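You operate a simulated robot arm through the tools that you are given. There is no shell and no other tool.

Carry out the task below with a simulated robot arm. There is one attempt and no reset: what you move stays moved.

## Task
Sieve the green tub's granules through the sieve that the log card names.
Fine: tub back where it stood; shut the lid and crank till no more dust falls.

It is judged by the outcome, as a careful person would: the job done as asked, and still so three seconds after it is handed in. It fails if anything else is knocked over, pushed out of place, dropped, spilled or broken. Lids that push on must go on centred and level and be pressed home; caps that screw on are set level and turned clockwise until they are tight.

## Robot
A 6-joint arm with a two-finger parallel gripper, fixed in place. Base frame: the origin is at the foot of the arm, x ahead of it, y to its left, z up; the work surface is at about z = 880. Units: mm, degrees, N and s.
Its first joint turns from -166.0 to 166.0 degrees. Payload 3.91 kg.
Tool frame: the origin (TCP) lies between the finger pads and is the grasp point; the fingertips stand 30 mm ahead of it; z points along the fingers, y is the line along which they close. The gripper opens to 110 mm. The fingers are 20 mm wide and 10 mm thick; the gripper's body (48 by 112 mm) begins 55 mm behind the TCP.
Orientation is that of the tool frame in the base frame, as [roll, pitch, yaw] about the fixed x, y, z axes, in that order (R = Rz(yaw) Ry(pitch) Rx(roll)). With the fingers straight down and closing along the base's y, the tool's x points along the base's -x, its y along +y and its z along -z.

## Interface
- The arm moves only by the tool move_arm. Its arguments are lists of equal length, an entry for each row: "dp": the shift along the tool's x, y, z in mm, a list of three; "angular": the turn, a rotation vector about the tool's x, y, z in degrees, a list of three; "grip": the gripper command, from -1 (shut) to 1 (fully open), values between in proportion. In form: {"dp": [[tx, ty, tz], ...], "angular": [[ax, ay, az], ...], "grip": [grip, ...]}. A call has 1 to 20 rows; each row is the pose to reach, as a shift and turn from the pose commanded when the call began, along the tool's axes at that moment. Rows are played at 5 a second. More than 50 mm and 8.6 degrees between two rows, or a gripper value outside its range, and nothing of the call is played. A pose out of reach is approached as far as the arm can. The call stops where the force on the tool passes 90 N (or 10 N more than at its start, if that is more) or the arm is blocked; 0.2 s more then pass. The fingers move at their own pace (about 108 mm/s each) and stop on an object; they squeeze with about 24 N. The grip force told is the motor's: it shows also when the fingers shut on nothing. Time passes only in rows, and 0.2 s behind the last, so rows that repeat a pose let the fingers close. The reply holds the time, the measured pose of the TCP, the force on the tool along the base axes, the opening and the grip force, in the units named above and with some noise, with the torque about the TCP (base axes, N m) and any sound that the robot's microphone picked up.
- Cameras (640 x 400 px; columns grow to the right, rows downward): "scene" is fixed at [389.7, -649, 1496.8]; the picture's right is [0.99, -0.16, 0.00], its down [-0.05, -0.31, -0.95] and it looks along [0.15, 0.94, -0.31] (base axes); focal length 318 px, centre (320, 200). "wrist" rides on the gripper at [72, 17, -103] in the tool frame; the picture's right is [-0.23, 0.97, 0.00], its down [-0.76, -0.18, -0.62] and it looks along [-0.61, -0.14, 0.78] (tool axes); focal length 222 px, centre (320, 200). There is no depth. A picture from a camera that has moved, and an enlarged one, comes with that camera's place and axes in the base frame and with its lens. The place of the scene camera against the robot may be out by one fixed shift of up to 25 mm in any direction.
- capture(camera): a new picture of that camera. It takes no simulated time.
- zoom(camera, box): a new picture of the part [left, top, right, bottom] of that camera's present view, enlarged. It takes no simulated time.
- sign_off(): hands the job in; it is judged then, once.

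Places have to be worked out from the pictures, the camera data and where the tool is seen. Open the gripper and draw the arm clear of the work before you hand the job in, unless the task says otherwise.

The tools are called after "Call:" as a command line: name --argument value ..., lists and objects as JSON in quotes. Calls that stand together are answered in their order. move_arm: Moves the arm, as the interface text tells. Its arguments: {"type":"object","properties":{"dp":{"type":"array","items":{"type":"array","items":{"type":"number"}}},"angular":{"type":"array","items":{"type":"array","items":{"type":"number"}}},"grip":{"type":"array","items":{"type":"number"}}},"required":["dp","angular","grip"]} The other tools are called the same way: capture (camera) takes a picture; zoom (camera, box) takes an enlarged picture of a part of a camera's view; sign_off () hands the job in.

At the start:

```text
time_s: 0.0
eef_pos: [431.7, 407.3, 1298.0]
orientation: [180.0, 0.0, -180.0]
ft_force: [0.0, 0.6, 0.2]
wrist_torque: [-0.01, 0.01, 0.0]
width: 109.9
gripper_force: 0.0
```

scene: 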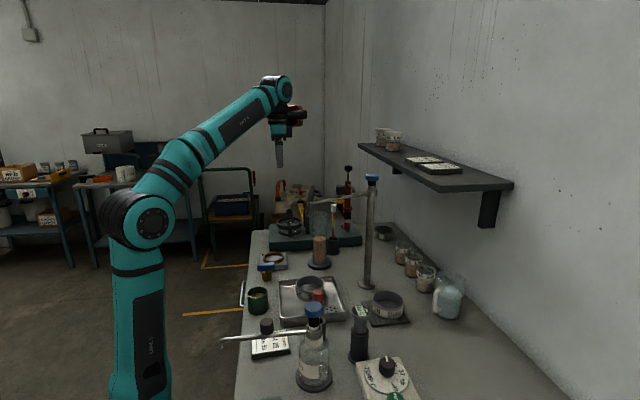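
wrist: 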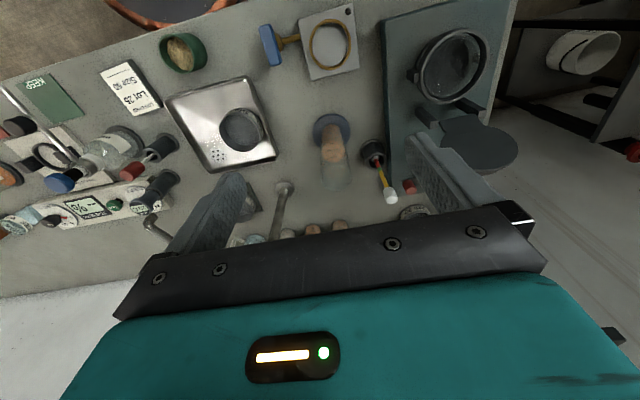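

I start by looking closer at both views to find the log card, the green tub, the sieves and the crank machine.

Call:
zoom --camera "scene" --box '[220, 160, 380, 260]'

Call:
zoom --camera "scene" --box '[220, 250, 460, 400]'

Call:
zoom --camera "wrist" --box '[0, 0, 320, 200]'

Call:
zoom --camera "wrist" --box '[240, 0, 560, 200]'

```text
4.00 times, centred on (300, 210) of scene
camera zoom: at [389.7, -649.0, 1496.8], right [0.99, -0.16, 0.0], down [-0.05, -0.31, -0.95], along [0.15, 0.94, -0.31], focal length 1272 px, centre (400, 160)
```

zoom: 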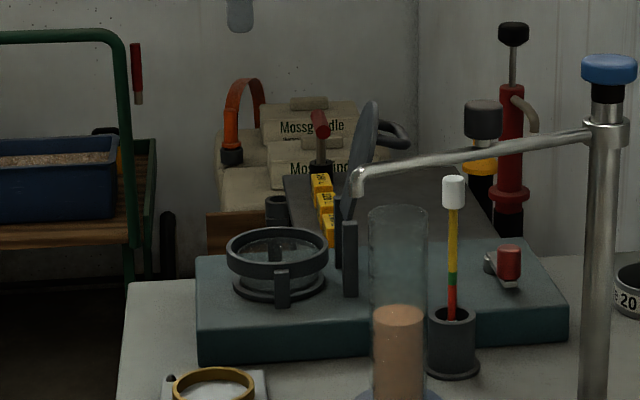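

```text
2.67 times, centred on (340, 325) of scene
camera zoom: at [389.7, -649.0, 1496.8], right [0.99, -0.16, 0.0], down [-0.05, -0.31, -0.95], along [0.15, 0.94, -0.31], focal length 848 px, centre (267, -133)
```

zoom: 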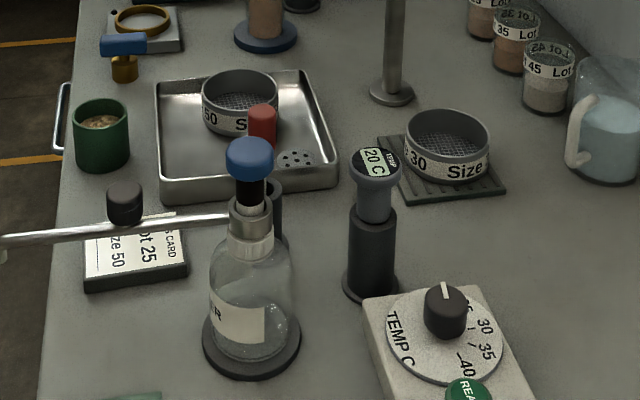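

```text
2.00 times, centred on (160, 100) of wrist
camera zoom: at [357.9, 424.4, 1400.0], right [0.23, 0.97, 0.0], down [0.76, -0.18, 0.62], along [0.61, -0.14, -0.78], focal length 444 px, centre (640, 400)
```

zoom: 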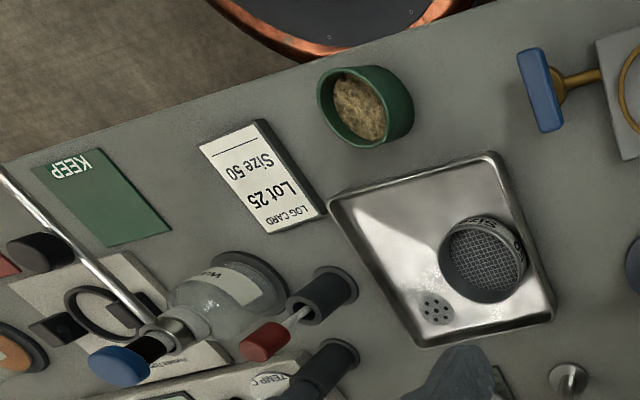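

```text
2.00 times, centred on (400, 100) of wrist
camera zoom: at [357.9, 424.4, 1400.0], right [0.23, 0.97, 0.0], down [0.76, -0.18, 0.62], along [0.61, -0.14, -0.78], focal length 444 px, centre (160, 400)
```

zoom: 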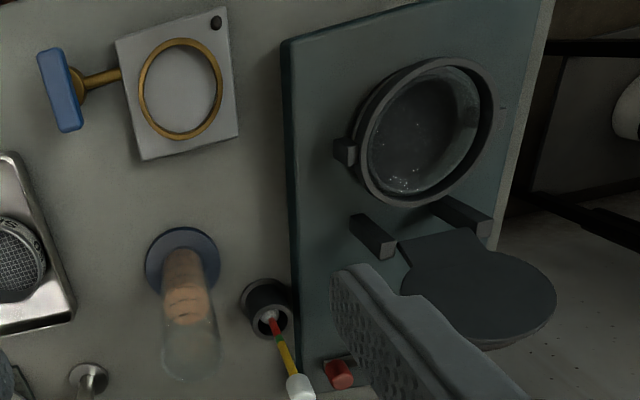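

The log card reads "Lot 25 / Size 50", and a sieve in the steel tray seems to say 50. I zoom further to confirm the labels and the machine's layout.

Call:
zoom --camera "scene" --box '[285, 270, 345, 308]'

Call:
zoom --camera "scene" --box '[240, 325, 300, 362]'

Call:
zoom --camera "wrist" --box '[380, 0, 530, 94]'

Call:
zoom --camera "scene" --box '[360, 215, 440, 265]'

Call:
zoom --camera "scene" --box '[262, 195, 372, 264]'

Call:
zoom --camera "scene" --box '[355, 115, 515, 215]'

```text
10.53 times, centred on (315, 289) of scene
camera zoom: at [389.7, -649.0, 1496.8], right [0.99, -0.16, 0.0], down [-0.05, -0.31, -0.95], along [0.15, 0.94, -0.31], focal length 3349 px, centre (373, -737)
```

zoom: 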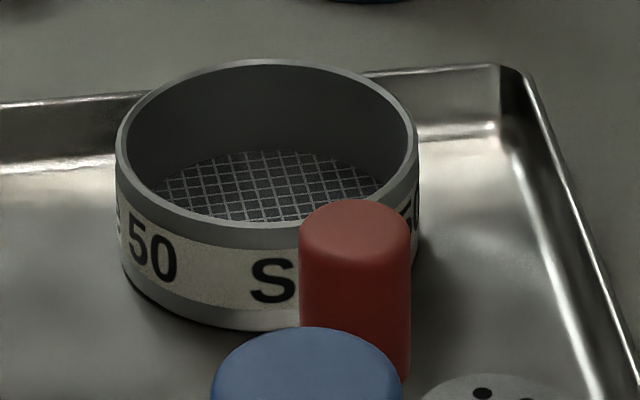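

```text
10.67 times, centred on (270, 344) of scene
camera zoom: at [389.7, -649.0, 1496.8], right [0.99, -0.16, 0.0], down [-0.05, -0.31, -0.95], along [0.15, 0.94, -0.31], focal length 3393 px, centre (853, -1331)
```

zoom: 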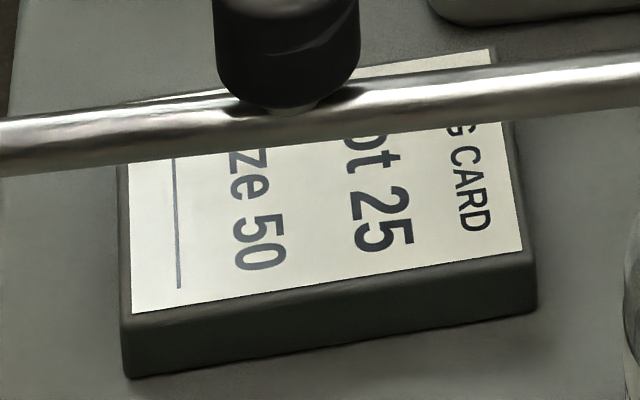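

```text
4.26 times, centred on (455, 47) of wrist
camera zoom: at [357.9, 424.4, 1400.0], right [0.23, 0.97, 0.0], down [0.76, -0.18, 0.62], along [0.61, -0.14, -0.78], focal length 945 px, centre (-254, 851)
```

zoom: 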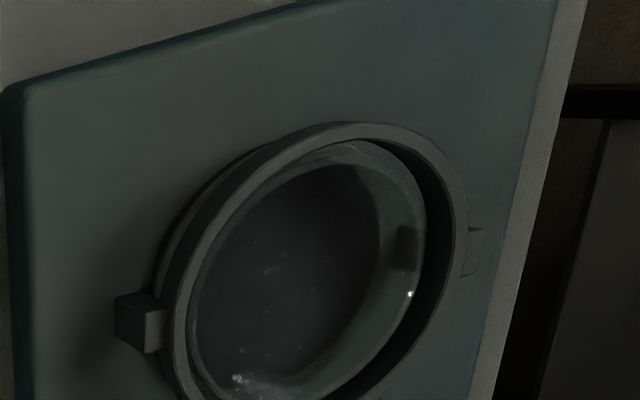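

```text
8.00 times, centred on (400, 240) of scene
camera zoom: at [389.7, -649.0, 1496.8], right [0.99, -0.16, 0.0], down [-0.05, -0.31, -0.95], along [0.15, 0.94, -0.31], focal length 2545 px, centre (-320, -120)
```

zoom: 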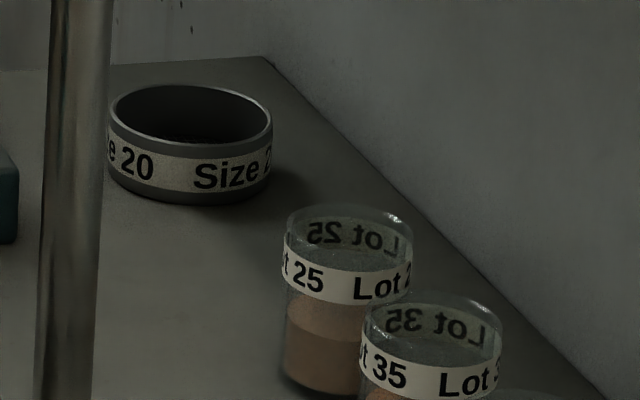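

```text
5.80 times, centred on (317, 230) of scene
camera zoom: at [389.7, -649.0, 1496.8], right [0.99, -0.16, 0.0], down [-0.05, -0.31, -0.95], along [0.15, 0.94, -0.31], focal length 1844 px, centre (337, 29)
```

zoom: 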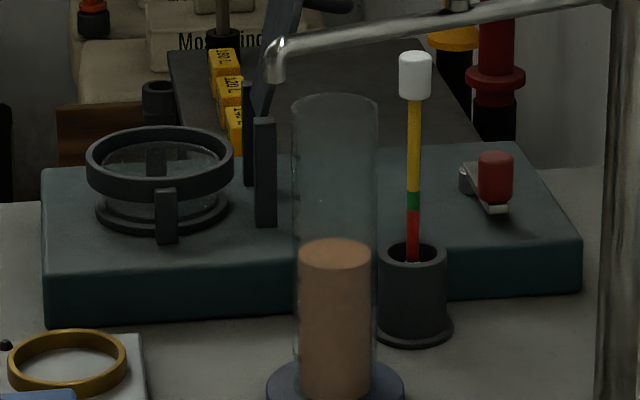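

```text
4.00 times, centred on (435, 165) of scene
camera zoom: at [389.7, -649.0, 1496.8], right [0.99, -0.16, 0.0], down [-0.05, -0.31, -0.95], along [0.15, 0.94, -0.31], focal length 1272 px, centre (-140, 340)
```

zoom: 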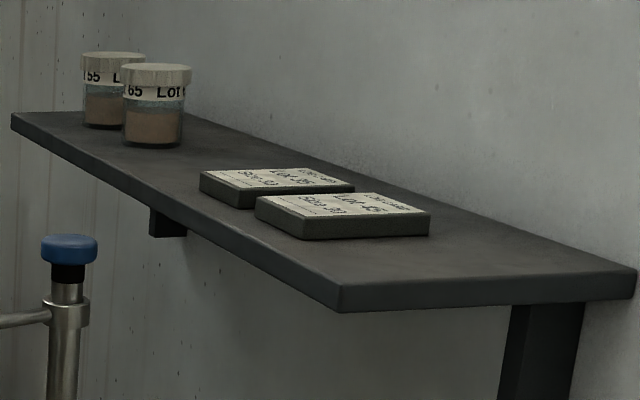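

The card on the bench reads Lot 25, Size 50, and the sieve in the tray is labelled Size 50. I move the wrist camera to look closely at the sieving machine near (463, 626).

Call:
move_arm --dp '[[13.75, 31.5, 19.75], [27.5, 63, 39.5], [41.25, 94.5, 59.25], [55, 126, 79], [68.75, 157.5, 98.75], [82.5, 189, 118.5], [96.25, 220.5, 138.25], [110, 252, 158], [110, 252, 158]]' --angular '[[0, 0, 0], [0, 0, 0], [0, 0, 0], [0, 0, 0], [0, 0, 0], [0, 0, 0], [0, 0, 0], [0, 0, 0], [0, 0, 0]]' --grip '[1, 1, 1, 1, 1, 1, 1, 1, 1]'

Call:
capture --camera "wrist"

Call:
zoom --camera "wrist" --box '[220, 80, 480, 242]'

Call:
capture --camera "scene"

```text
time_s: 2.0
eef_pos: [322.2, 658.8, 1139.4]
orientation: [-180.0, 0.2, 180.0]
ft_force: [0.8, 0.0, 0.3]
wrist_torque: [0.01, 0.02, -0.02]
width: 110.0
gripper_force: 0.0
```

```text
taken
camera wrist: at [248.5, 676.4, 1241.6], right [0.23, 0.97, 0.0], down [0.76, -0.18, 0.62], along [0.61, -0.14, -0.78], focal length 222 px, centre (320, 200)
```

wrist: 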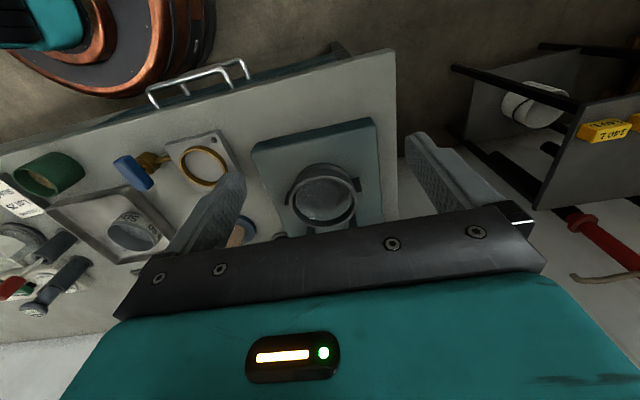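

```text
2.46 times, centred on (350, 161) of wrist
camera zoom: at [248.5, 676.4, 1241.6], right [0.23, 0.97, 0.0], down [0.76, -0.18, 0.62], along [0.61, -0.14, -0.78], focal length 547 px, centre (246, 296)
```

zoom: 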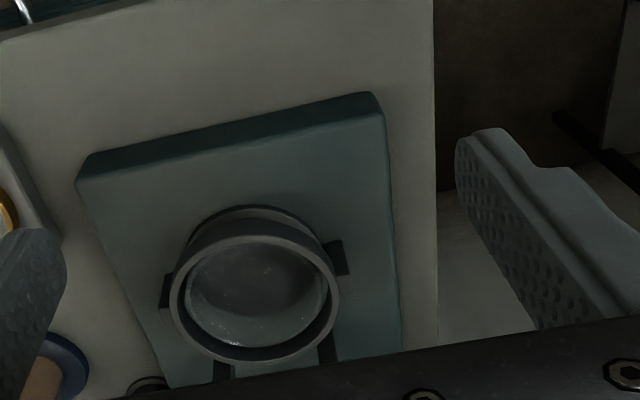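

```text
taken
```

scene: 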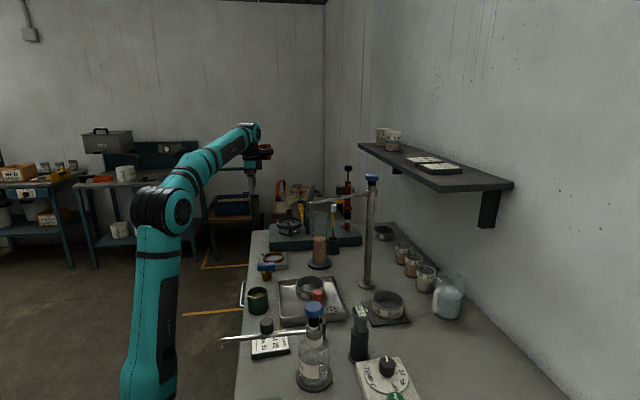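

The gripper hides the lid from this side. I turn the tool 90° so that the camera looks along +y, and rise to view the whole machine, lid and crank included.

Call:
move_arm --dp '[[-15, -12, -9.2], [-30, -23, -18.5], [-44.5, -35, -27.7], [-59, -46, -37], [-74, -58, -46], [-89, -69.5, -55.5], [-104, -81, -65], [-119, -93, -74], [-133, -104, -83], [-148, -116, -92], [-163, -127, -102], [-178, -139, -111], [-178, -139, -111]]' --angular '[[0, 0, -7.5], [0, 0, -15], [0, 0, -22.5], [0, 0, -30], [0, 0, -37.5], [0, 0, -45], [0, 0, -52.5], [0, 0, -60], [0, 0, -67.5], [0, 0, -75], [0, 0, -82.5], [0, 0, -90], [0, 0, -90]]' --grip '[1, 1, 1, 1, 1, 1, 1, 1, 1, 1, 1, 1, 1]'

Call:
capture --camera "wrist"

Call:
zoom --camera "wrist" --box '[200, 60, 440, 210]'

```text
time_s: 4.8
eef_pos: [498.3, 521.4, 1249.3]
orientation: [-179.9, 0.0, -89.9]
ft_force: [-0.1, 1.0, 0.9]
wrist_torque: [0.0, 0.0, 0.03]
width: 109.9
gripper_force: 0.0
```

```text
taken
camera wrist: at [481.5, 448.8, 1352.6], right [-0.97, 0.23, 0.0], down [0.18, 0.76, 0.62], along [0.14, 0.61, -0.78], focal length 222 px, centre (320, 200)
```

wrist: 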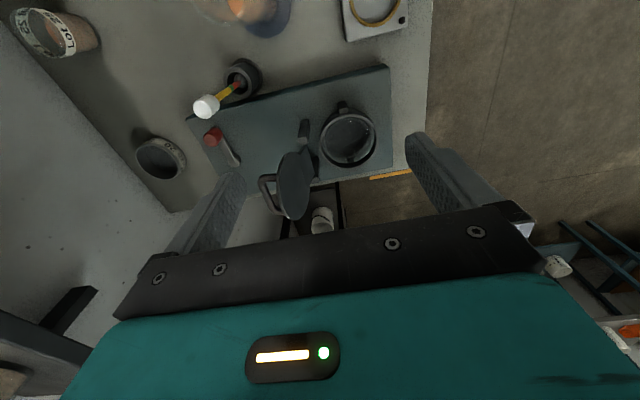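

```text
2.67 times, centred on (320, 135) of wrist
camera zoom: at [481.5, 448.8, 1352.6], right [-0.97, 0.23, 0.0], down [0.18, 0.76, 0.62], along [0.14, 0.61, -0.78], focal length 592 px, centre (320, 373)
```

zoom: 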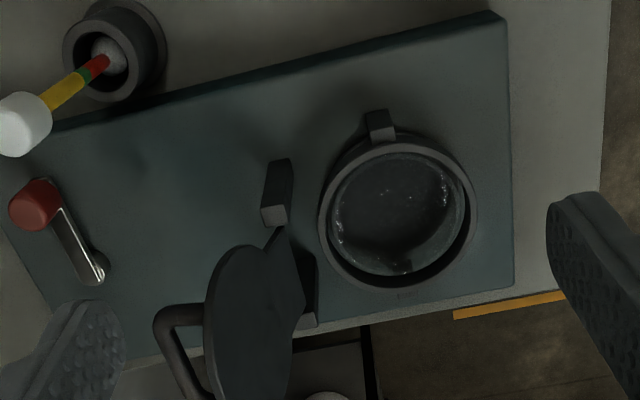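

The machine is clear now: a holder ring with a dish, a lid hinged on its +x side standing open with a loop handle, and a crank with a red knob. I zoom in on each for measurement.

Call:
zoom --camera "wrist" --box '[310, 95, 390, 145]'

Call:
zoom --camera "wrist" --box '[240, 110, 336, 170]'

Call:
zoom --camera "wrist" --box '[180, 115, 260, 165]'

Call:
zoom --camera "scene" --box '[262, 190, 358, 250]'

```text
8.00 times, centred on (350, 120) of wrist
camera zoom: at [481.5, 448.8, 1352.6], right [-0.97, 0.23, 0.0], down [0.18, 0.76, 0.62], along [0.14, 0.61, -0.78], focal length 1777 px, centre (80, 840)
```

zoom: 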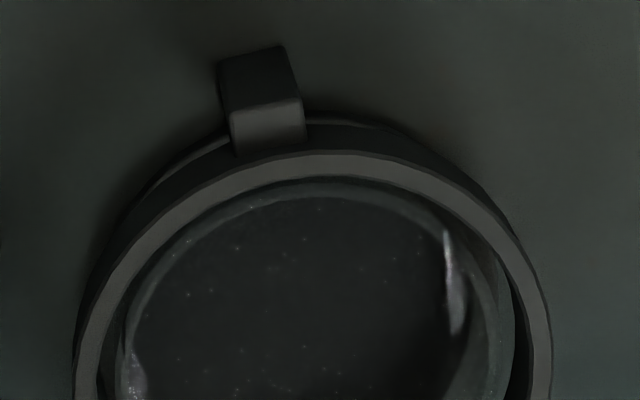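

```text
6.67 times, centred on (288, 140) of wrist
camera zoom: at [481.5, 448.8, 1352.6], right [-0.97, 0.23, 0.0], down [0.18, 0.76, 0.62], along [0.14, 0.61, -0.78], focal length 1481 px, centre (533, 600)
```

zoom: 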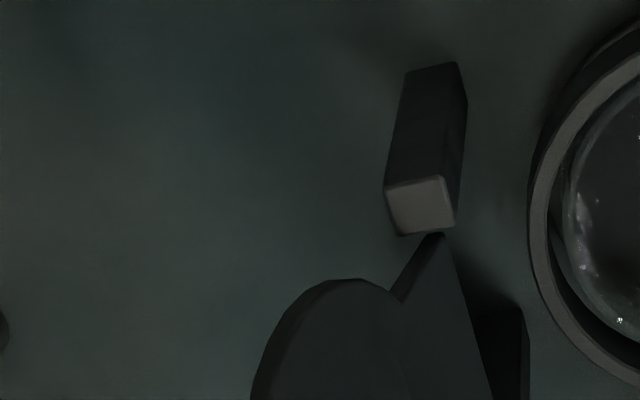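

```text
8.00 times, centred on (220, 140) of wrist
camera zoom: at [481.5, 448.8, 1352.6], right [-0.97, 0.23, 0.0], down [0.18, 0.76, 0.62], along [0.14, 0.61, -0.78], focal length 1777 px, centre (1120, 680)
```

zoom: 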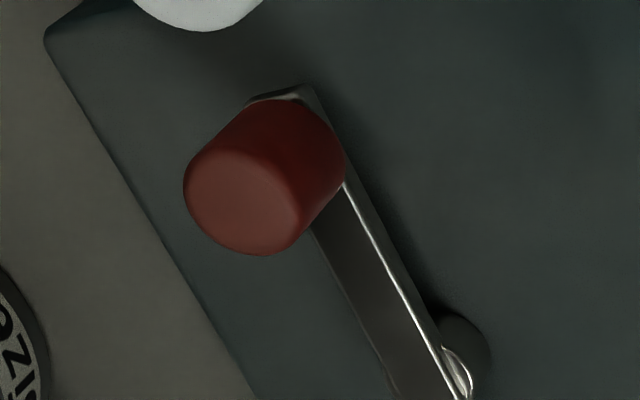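

```text
6.67 times, centred on (310, 220) of scene
camera zoom: at [389.7, -649.0, 1496.8], right [0.99, -0.16, 0.0], down [-0.05, -0.31, -0.95], along [0.15, 0.94, -0.31], focal length 2121 px, centre (387, 67)
```

zoom: 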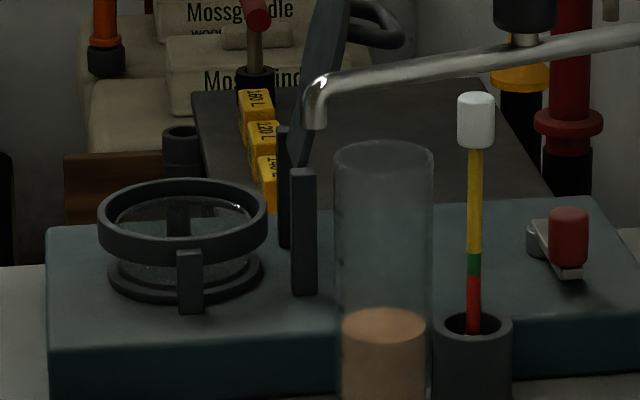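

I raise my view to straight above the ring by tilting the tool (fingers towards -y), so as to measure centre and seat without parallax, staying above the lid's top (about z 1150).

Call:
move_arm --dp '[[-17, 2, 3], [-34, 5, 6], [-50, 7, 10], [-67, 9, 13], [-84, 12, 16], [-100, 14, 19], [-100, 14, 19]]' --angular '[[0, 6.45, 0], [0, 12.9, 0], [0, 19.35, 0], [0, 25.8, 0], [0, 32.25, 0], [0, 38.7, 0], [0, 38.7, 0]]' --grip '[1, 1, 1, 1, 1, 1, 1]'

Call:
capture --camera "wrist"

Call:
zoom --camera "wrist" --box '[270, 150, 366, 210]'

```text
time_s: 6.4
eef_pos: [490.6, 529.8, 1062.5]
orientation: [-176.1, -34.5, -89.9]
ft_force: [0.2, 0.5, 0.2]
wrist_torque: [0.02, -0.03, -0.02]
width: 110.0
gripper_force: 0.0
out of reach, approached as far as the arm can: row 1, 2, 3, 4, 5, 6, 7
```

```text
taken
camera wrist: at [467.1, 529.0, 1187.0], right [-0.97, 0.15, -0.18], down [0.13, 0.99, 0.09], along [0.19, 0.07, -0.98], focal length 222 px, centre (320, 200)
```

wrist: 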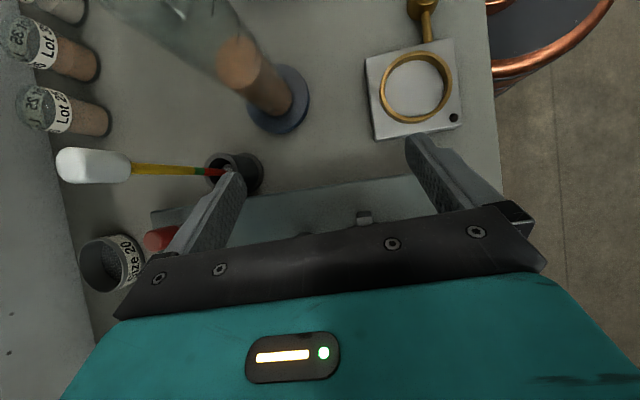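

```text
6.67 times, centred on (318, 180) of wrist
camera zoom: at [467.1, 529.0, 1187.0], right [-0.97, 0.15, -0.18], down [0.13, 0.99, 0.09], along [0.19, 0.07, -0.98], focal length 1481 px, centre (333, 333)
```

zoom: 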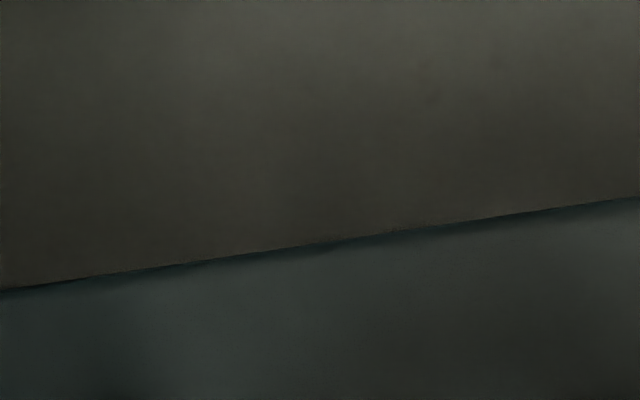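

That pose was out of reach and the arm settled lower than planned (z 1062). I make a small upward test move with part of the tilt undone, to see how the commanded pose is tracked.

Call:
move_arm --dp '[[25, 0, -31]]' --angular '[[0, -8, 0]]' --grip '[1]'

```text
time_s: 6.8
eef_pos: [490.2, 529.3, 1102.1]
orientation: [-176.4, -26.3, -89.2]
ft_force: [0.3, 1.1, -1.0]
wrist_torque: [-0.1, -0.01, -0.01]
width: 109.7
gripper_force: 0.0
```

Commands are taken from the reached pose. I bring the tool back upright near (467, 500, 1180).

Call:
move_arm --dp '[[15, 6, -14], [30, 12, -28], [45, 17, -43], [60.6, 23, -57], [60.6, 23, -57]]' --angular '[[-0.9, -6.57, 0.4], [-1.85, -13.15, 0.8], [-2.8, -19.7, 1.2], [-3.7, -26.3, 1.6], [-3.7, -26.3, 1.6]]' --grip '[1, 1, 1, 1, 1]'

Call:
zoom --camera "wrist" --box '[270, 120, 398, 200]'

Call:
capture --camera "wrist"

```text
time_s: 8.0
eef_pos: [467.3, 501.1, 1182.2]
orientation: [179.9, 0.0, -89.9]
ft_force: [-0.9, -0.3, -0.3]
wrist_torque: [-0.03, 0.0, 0.0]
width: 109.8
gripper_force: 0.2
```

```text
5.00 times, centred on (334, 160) of wrist
camera zoom: at [450.6, 428.7, 1284.8], right [-0.97, 0.23, 0.0], down [0.18, 0.76, 0.62], along [0.14, 0.61, -0.78], focal length 1111 px, centre (250, 400)
```

zoom: 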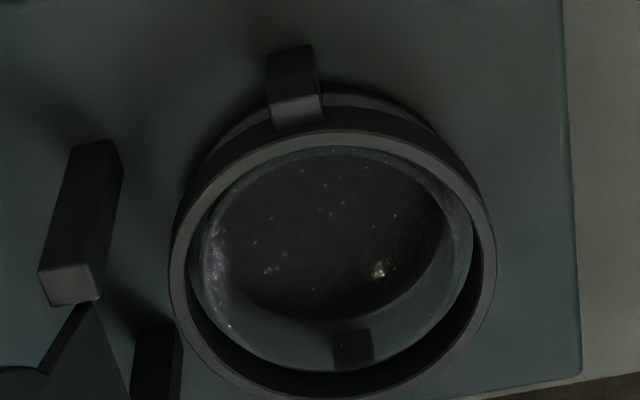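

```text
taken
camera wrist: at [450.6, 428.7, 1284.8], right [-0.97, 0.23, 0.0], down [0.18, 0.76, 0.62], along [0.14, 0.61, -0.78], focal length 222 px, centre (320, 200)
```

wrist: 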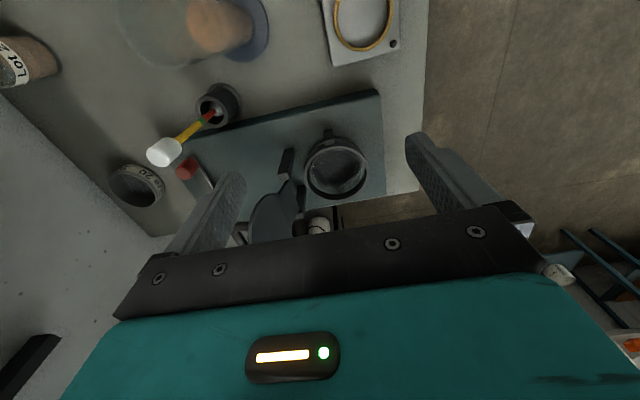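

Seat ring centre is about (468, 629), top z ≈ 964, outer Ø ≈ 110, inner ≈ 98. A tap pipe hangs over the tray at about (491, 190, 1210), so the sieve will need a tilted approach; I go now to look at tray, sieve and tub from the robot side.

Call:
move_arm --dp '[[22.6, 13.9, 4.3], [45.2, 27.8, 8.7], [67.8, 41.8, 13], [90.3, 55.7, 17.3], [112.9, 69.6, 21.7], [135.5, 83.5, 26], [158.1, 97.4, 30.3], [180.7, 111.3, 34.7], [203.3, 125.3, 39], [225.8, 139.2, 43.3], [248.4, 153.1, 47.7], [271, 167, 52], [271, 167, 52]]' --angular '[[0, 0, 7.5], [0, 0, 15], [0, 0, 22.5], [0, 0, 30], [0, 0, 37.5], [0, 0, 45], [0, 0, 52.5], [0, 0, 60], [0, 0, 67.5], [0, 0, 75], [0, 0, 82.5], [0, 0, 90], [0, 0, 90]]' --grip '[1, 1, 1, 1, 1, 1, 1, 1, 1, 1, 1, 1, 1]'

Call:
capture --camera "wrist"

Call:
zoom --camera "wrist" --box '[200, 60, 424, 200]'

Call:
capture --camera "scene"

```text
time_s: 10.8
eef_pos: [303.1, 223.1, 1131.2]
orientation: [180.0, 0.0, 179.8]
ft_force: [0.0, 0.6, 0.5]
wrist_torque: [0.0, -0.01, -0.02]
width: 109.8
gripper_force: 0.1
```

```text
taken
camera wrist: at [229.3, 242.2, 1233.7], right [0.23, 0.97, 0.0], down [0.76, -0.18, 0.62], along [0.61, -0.14, -0.78], focal length 222 px, centre (320, 200)
```

wrist: 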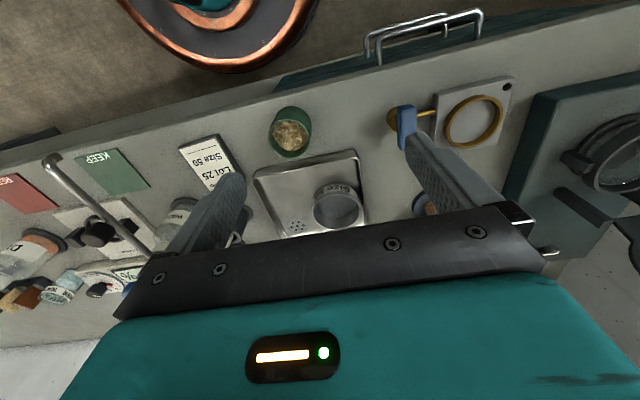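

```text
2.86 times, centred on (312, 130) of wrist
camera zoom: at [229.3, 242.2, 1233.7], right [0.23, 0.97, 0.0], down [0.76, -0.18, 0.62], along [0.61, -0.14, -0.78], focal length 635 px, centre (343, 400)
```

zoom: 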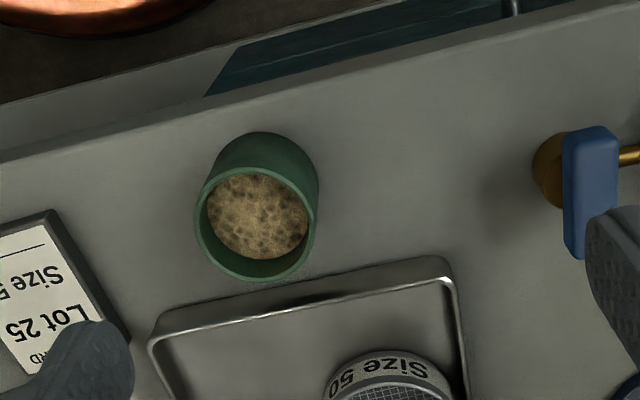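

```text
taken
```

scene: 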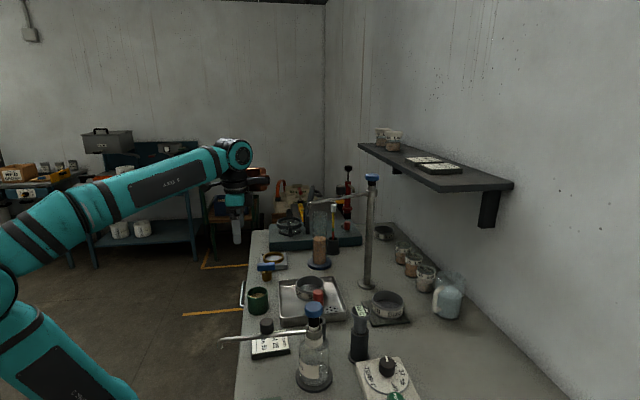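

The tub rim centre is about (342, 172, 938), Ø ≈ 60. I zoom onto the tray and sieve for their exact placing.

Call:
zoom --camera "wrist" --box '[248, 145, 376, 225]'

Call:
zoom --camera "scene" --box '[240, 265, 352, 335]'

Call:
zoom --camera "scene" --box '[290, 170, 386, 230]'

```text
5.00 times, centred on (312, 185) of wrist
camera zoom: at [229.3, 242.2, 1233.7], right [0.23, 0.97, 0.0], down [0.76, -0.18, 0.62], along [0.61, -0.14, -0.78], focal length 1111 px, centre (360, 275)
```

zoom: 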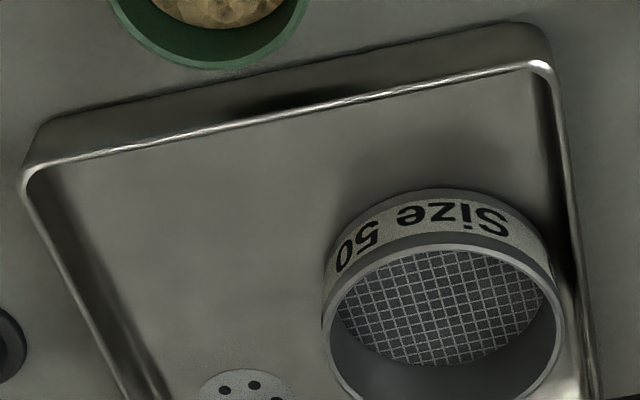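

```text
5.71 times, centred on (296, 300) of scene
camera zoom: at [389.7, -649.0, 1496.8], right [0.99, -0.16, 0.0], down [-0.05, -0.31, -0.95], along [0.15, 0.94, -0.31], focal length 1818 px, centre (457, -371)
```

zoom: 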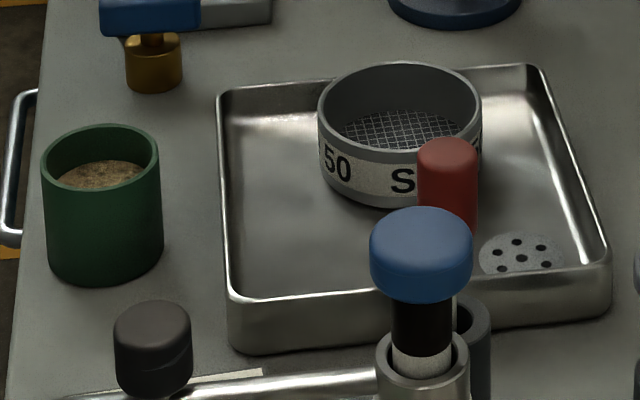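

```text
6.67 times, centred on (338, 200) of scene
camera zoom: at [389.7, -649.0, 1496.8], right [0.99, -0.16, 0.0], down [-0.05, -0.31, -0.95], along [0.15, 0.94, -0.31], focal length 2121 px, centre (200, 200)
```

zoom: 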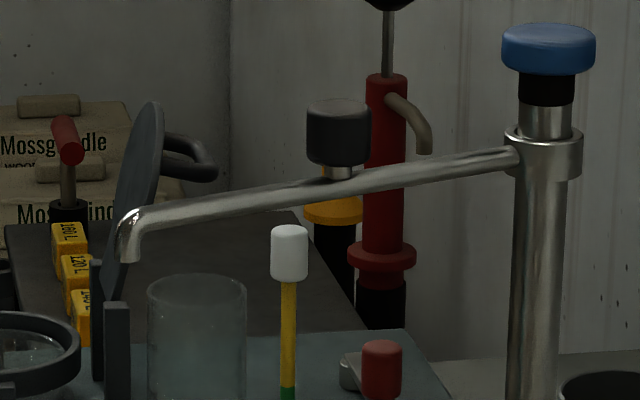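

Triangulating gives the Size 50 sieve's rim centre ≈ (498, 210, 926), Ø ≈ 89, close to the tray's +y wall. I yaw the gripper 45° so the fingers clear that wall, and will tilt 30° so the wrist avoids the tap pipe.

Call:
move_arm --dp '[[0, 0, 0], [0, 0, 0], [0, 0, 0], [0, 0, 0], [0, 0, 0], [0, 0, 0], [0, 0, 0]]' --angular '[[0, 0, -7.5], [0, 0, -15], [0, 0, -22.5], [0, 0, -30], [0, 0, -37.5], [0, 0, -45], [0, 0, -45]]' --grip '[1, 1, 1, 1, 1, 1, 1]'

Call:
move_arm --dp '[[-19, -24.5, 15], [-39, -49, 30], [-58, -73.5, 45], [-77, -98, 61], [-97, -122.5, 76], [-116, -147, 91], [-116, -147, 91]]' --angular '[[0, -5, 0], [0, -10, 0], [0, -15, 0], [0, -20, 0], [0, -25, 0], [0, -30, 0], [0, -30, 0]]' --grip '[1, 1, 1, 1, 1, 1, 1]'

Call:
capture --camera "wrist"

Call:
capture --camera "scene"

```text
time_s: 12.4
eef_pos: [300.5, 227.7, 1130.0]
orientation: [-180.0, 0.1, -135.0]
ft_force: [-0.3, 0.6, -0.7]
wrist_torque: [0.02, 0.01, 0.01]
width: 110.0
gripper_force: 0.0
```

```text
time_s: 14.0
eef_pos: [489.5, 207.7, 1042.4]
orientation: [-180.0, 30.1, -135.1]
ft_force: [-0.2, -0.3, 0.1]
wrist_torque: [-0.03, -0.03, -0.02]
width: 110.1
gripper_force: 0.1
```

```text
taken
camera wrist: at [396.8, 139.7, 1093.6], right [-0.55, 0.83, 0.11], down [0.37, 0.12, 0.92], along [0.75, 0.55, -0.37], focal length 222 px, centre (320, 200)
```

wrist: 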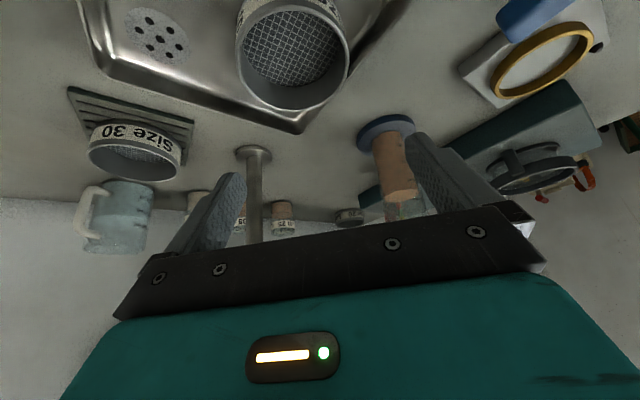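

```text
taken
```

scene: 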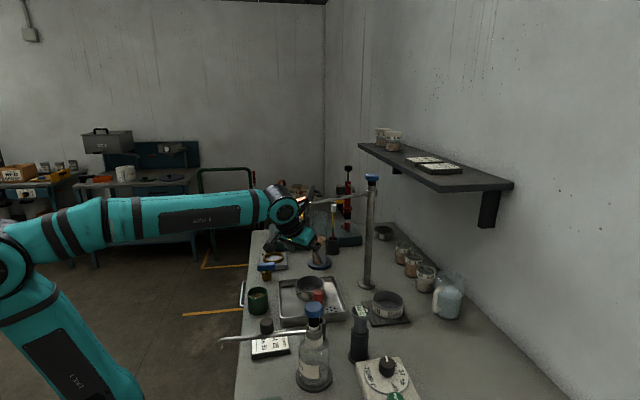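

The wrist clears the pipe. I zoom on the sieve in this view to fix its centre and rim height, and repeat a null move to check the pose reading noise.

Call:
zoom --camera "wrist" --box '[190, 0, 382, 120]'

Call:
move_arm --dp '[[0, 0, 0]]' --angular '[[0, 0, 0]]' --grip '[1]'

Call:
zoom --camera "scene" --box '[250, 180, 378, 260]'

```text
3.33 times, centred on (286, 60) of wrist
camera zoom: at [396.8, 139.7, 1093.6], right [-0.55, 0.83, 0.11], down [0.37, 0.12, 0.92], along [0.75, 0.55, -0.37], focal length 740 px, centre (433, 667)
```

zoom: 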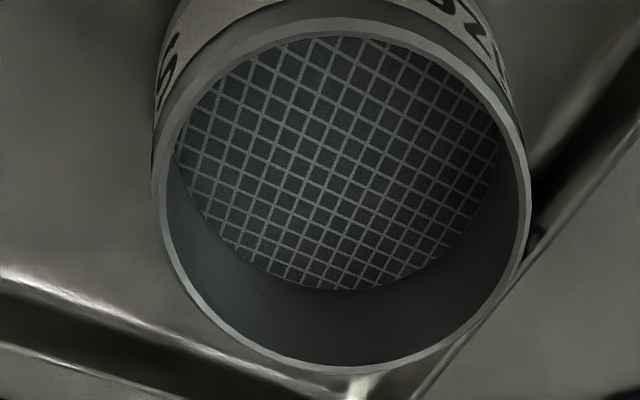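

```text
time_s: 14.4
eef_pos: [488.8, 208.0, 1041.1]
orientation: [179.9, 30.1, -135.1]
ft_force: [0.4, 0.4, -0.3]
wrist_torque: [-0.03, -0.02, 0.02]
width: 109.7
gripper_force: 0.0
```

```text
5.00 times, centred on (314, 220) of scene
camera zoom: at [389.7, -649.0, 1496.8], right [0.99, -0.16, 0.0], down [-0.05, -0.31, -0.95], along [0.15, 0.94, -0.31], focal length 1591 px, centre (350, 100)
```

zoom: 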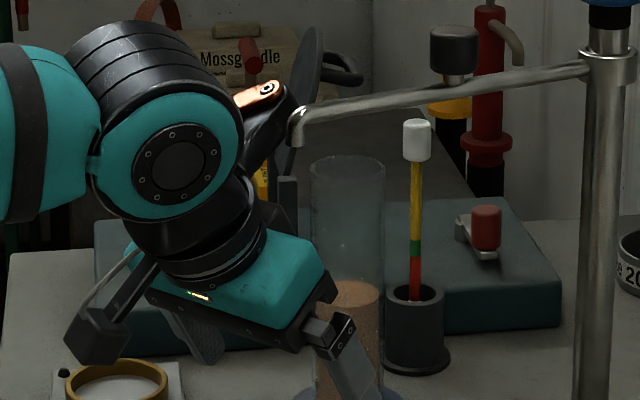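

Pose noise is ~1 mm. An orange part of the gripper sits close to the tap's nozzle here, so I back off along the approach direction first, and only then descend to enter under the nozzle from the side.

Call:
move_arm --dp '[[26, 0, -15], [52, 0, -30], [78, 0, -45], [89, 0, -25], [101, 0, -5], [112, 0, 14.5], [123.6, 0, 34.2], [123.6, 0, 34.2]]' --angular '[[0, 0, 0], [0, 0, 0], [0, 0, 0], [0, 0, 0], [0, 0, 0], [0, 0, 0], [0, 0, 0], [0, 0, 0]]' --grip '[1, 1, 1, 1, 1, 1, 1, 1]'

Call:
capture --camera "wrist"

Call:
zoom --camera "wrist" --box '[180, 60, 436, 220]'

Call:
zoom --camera "scene" --box '[230, 180, 390, 330]'

```text
time_s: 16.2
eef_pos: [422.9, 141.8, 947.4]
orientation: [-180.0, 30.0, -135.1]
ft_force: [-0.1, 0.6, 0.4]
wrist_torque: [0.02, 0.0, 0.02]
width: 109.8
gripper_force: 0.1
```

```text
taken
camera wrist: at [330.2, 74.1, 1000.0], right [-0.55, 0.83, 0.11], down [0.37, 0.12, 0.92], along [0.75, 0.55, -0.37], focal length 222 px, centre (320, 200)
```

wrist: 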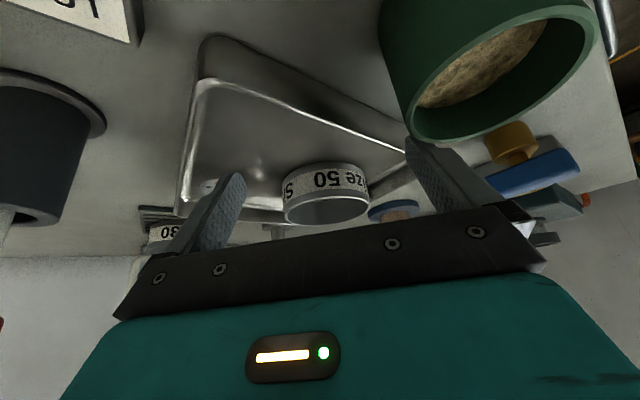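

```text
2.50 times, centred on (308, 140) of wrist
camera zoom: at [330.2, 74.1, 1000.0], right [-0.55, 0.83, 0.11], down [0.37, 0.12, 0.92], along [0.75, 0.55, -0.37], focal length 555 px, centre (350, 350)
```

zoom: 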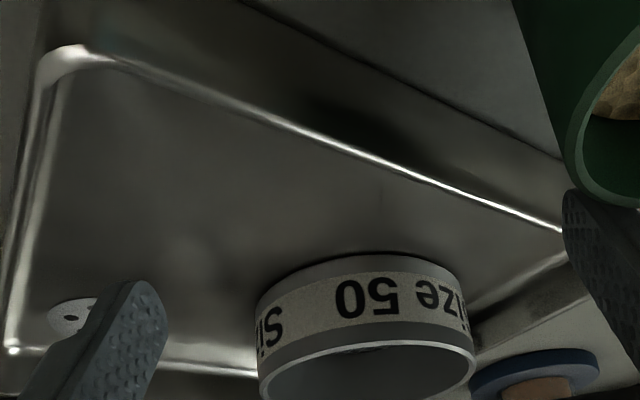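

```text
2.67 times, centred on (310, 255) of scene
camera zoom: at [389.7, -649.0, 1496.8], right [0.99, -0.16, 0.0], down [-0.05, -0.31, -0.95], along [0.15, 0.94, -0.31], focal length 848 px, centre (347, 53)
```

zoom: 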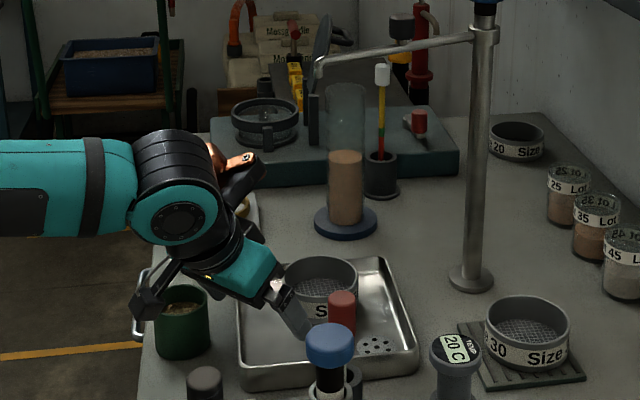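

Rim height ≈ 926 and centre ≈ (505, 210). I correct sideways and slide in under the tap with open fingers, then settle the last few millimetres.

Call:
move_arm --dp '[[-13.6, -6, 7.9], [-27.2, -9.5, 15.7], [-40.8, -9.5, 23.5], [-54.4, -9.5, 31.4], [-68, -9.5, 39.2], [-81.6, -9.5, 47.1], [-77.9, -9.5, 53.5], [-77.9, -9.5, 53.5]]' --angular '[[0, 0, 0], [0, 0, 0], [0, 0, 0], [0, 0, 0], [0, 0, 0], [0, 0, 0], [0, 0, 0], [0, 0, 0]]' --grip '[1, 1, 1, 1, 1, 1, 1, 1]'

Call:
capture --camera "wrist"

Call:
zoom --camera "wrist" --box '[180, 60, 500, 260]'

Call:
zoom --camera "scene" --box '[230, 180, 390, 330]'

```text
time_s: 18.0
eef_pos: [498.5, 202.5, 940.1]
orientation: [180.0, 29.9, -135.0]
ft_force: [-0.1, -1.1, 0.3]
wrist_torque: [0.02, 0.0, -0.01]
width: 110.1
gripper_force: 0.1
```

```text
taken
camera wrist: at [405.2, 134.6, 992.6], right [-0.55, 0.83, 0.11], down [0.37, 0.12, 0.92], along [0.75, 0.55, -0.37], focal length 222 px, centre (320, 200)
```

wrist: 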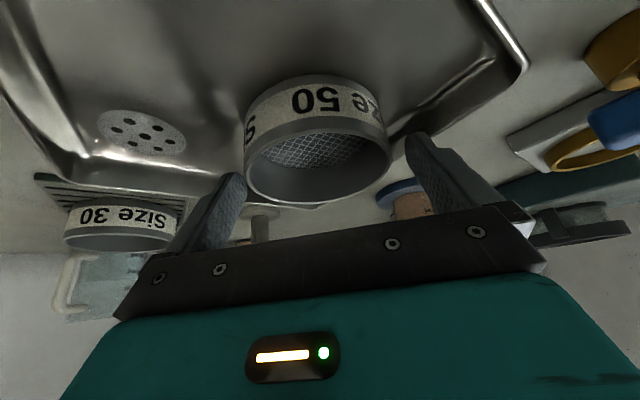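

```text
2.00 times, centred on (340, 160) of wrist
camera zoom: at [405.2, 134.6, 992.6], right [-0.55, 0.83, 0.11], down [0.37, 0.12, 0.92], along [0.75, 0.55, -0.37], focal length 444 px, centre (280, 280)
```

zoom: 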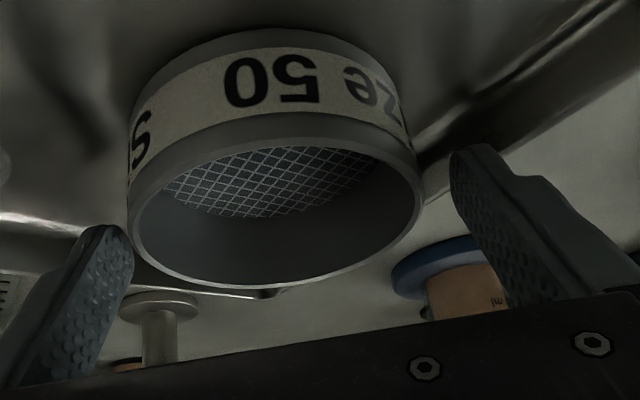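

```text
2.67 times, centred on (310, 255) of scene
camera zoom: at [389.7, -649.0, 1496.8], right [0.99, -0.16, 0.0], down [-0.05, -0.31, -0.95], along [0.15, 0.94, -0.31], focal length 848 px, centre (347, 53)
```

zoom: 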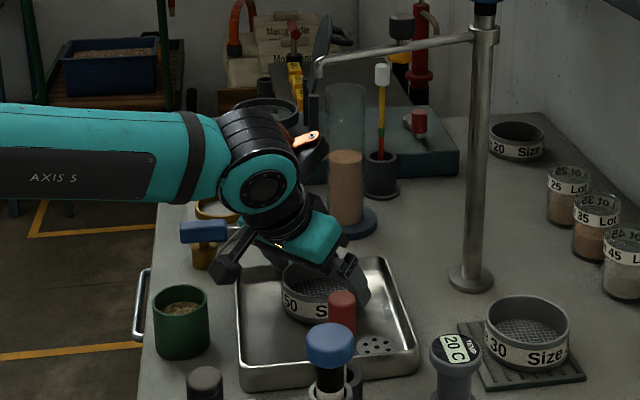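

The fingertips straddle the rim well (centre offset < 1 mm sideways, pads cover the top ~14 mm). I close the gripper.

Call:
move_arm --dp '[[0, 0, 0], [0, 0, 0], [0, 0, 0], [0, 0, 0]]' --angular '[[0, 0, 0], [0, 0, 0], [0, 0, 0], [0, 0, 0]]' --grip '[-1, -1, -1, -1]'

Call:
capture --camera "wrist"

```text
time_s: 19.0
eef_pos: [497.8, 202.7, 940.1]
orientation: [179.9, 29.9, -135.0]
ft_force: [-0.7, 1.0, 1.5]
wrist_torque: [0.12, 0.07, 0.01]
width: 89.1
gripper_force: 23.9
```

```text
taken
camera wrist: at [405.1, 134.6, 992.7], right [-0.55, 0.83, 0.11], down [0.37, 0.12, 0.92], along [0.75, 0.55, -0.37], focal length 222 px, centre (320, 200)
```

wrist: 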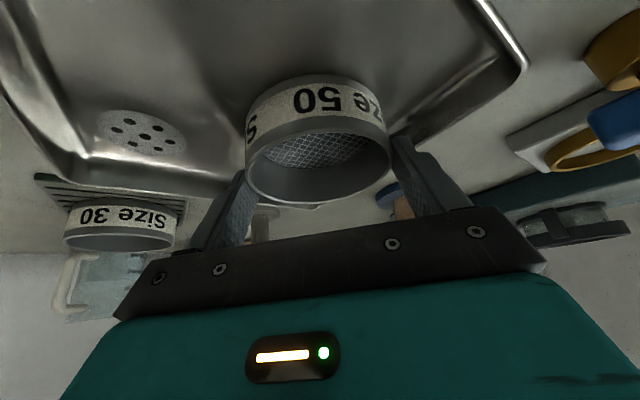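

Gripped at 89.1 mm. I lift 12 mm first to check the hold.

Call:
move_arm --dp '[[-2, 0, -3.5], [-4, 0, -7], [-6, 0, -10.4], [-6, 0, -10.4]]' --angular '[[0, 0, 0], [0, 0, 0], [0, 0, 0], [0, 0, 0]]' --grip '[-1, -1, -1, -1]'

Call:
capture --camera "wrist"

Call:
zoom --camera "scene" --box '[230, 230, 358, 310]'

```text
time_s: 20.0
eef_pos: [497.5, 201.5, 950.5]
orientation: [180.0, 30.0, -135.0]
ft_force: [-0.3, -0.3, 0.9]
wrist_torque: [-0.03, 0.01, 0.0]
width: 89.0
gripper_force: 23.8
```

```text
taken
camera wrist: at [404.4, 133.2, 1004.9], right [-0.55, 0.83, 0.11], down [0.37, 0.12, 0.92], along [0.75, 0.55, -0.37], focal length 222 px, centre (320, 200)
```

wrist: 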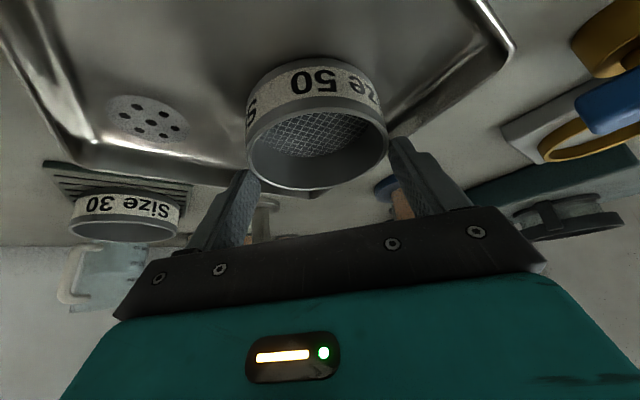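

```text
5.00 times, centred on (294, 270) of scene
camera zoom: at [389.7, -649.0, 1496.8], right [0.99, -0.16, 0.0], down [-0.05, -0.31, -0.95], along [0.15, 0.94, -0.31], focal length 1591 px, centre (450, -150)
```

zoom: 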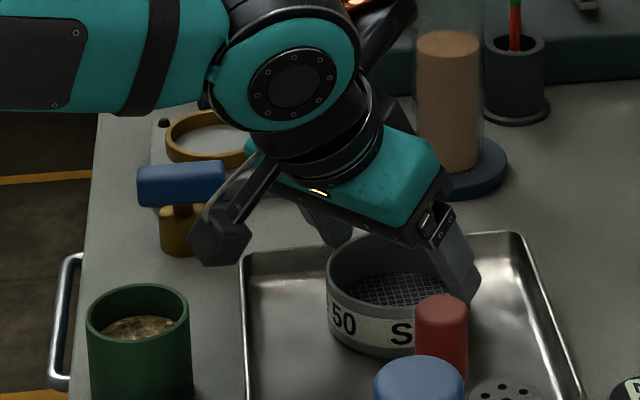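

The sieve moved in the picture by as much as the tray did, so it seems the fingers slid up rather than lifting it. I look closely before trying again.

Call:
zoom --camera "wrist" --box '[200, 30, 456, 190]'

Call:
zoom --camera "scene" --box '[280, 265, 344, 305]'

```text
2.50 times, centred on (328, 110) of wrist
camera zoom: at [404.4, 133.2, 1004.9], right [-0.55, 0.83, 0.11], down [0.37, 0.12, 0.92], along [0.75, 0.55, -0.37], focal length 555 px, centre (300, 425)
```

zoom: 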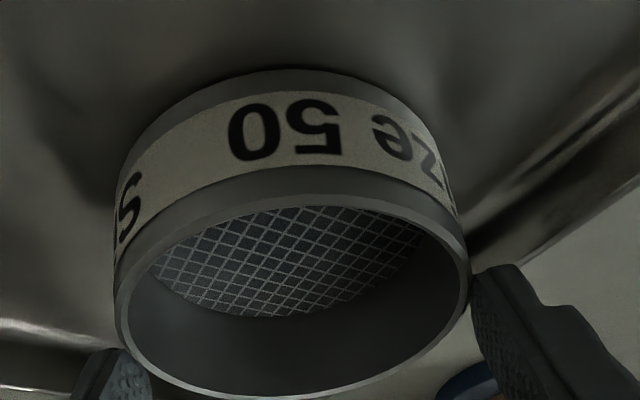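

```text
10.00 times, centred on (312, 285) of scene
camera zoom: at [389.7, -649.0, 1496.8], right [0.99, -0.16, 0.0], down [-0.05, -0.31, -0.95], along [0.15, 0.94, -0.31], focal length 3181 px, centre (400, -650)
```

zoom: 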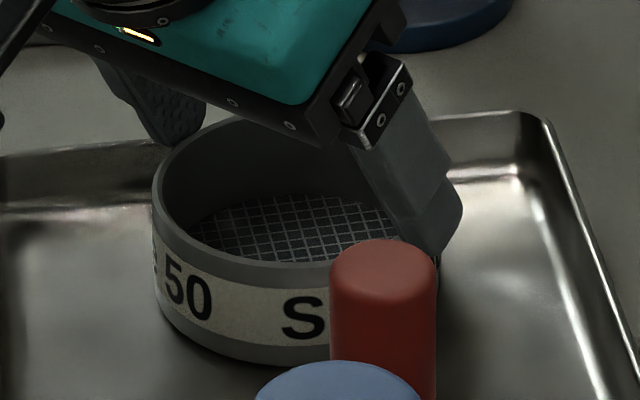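

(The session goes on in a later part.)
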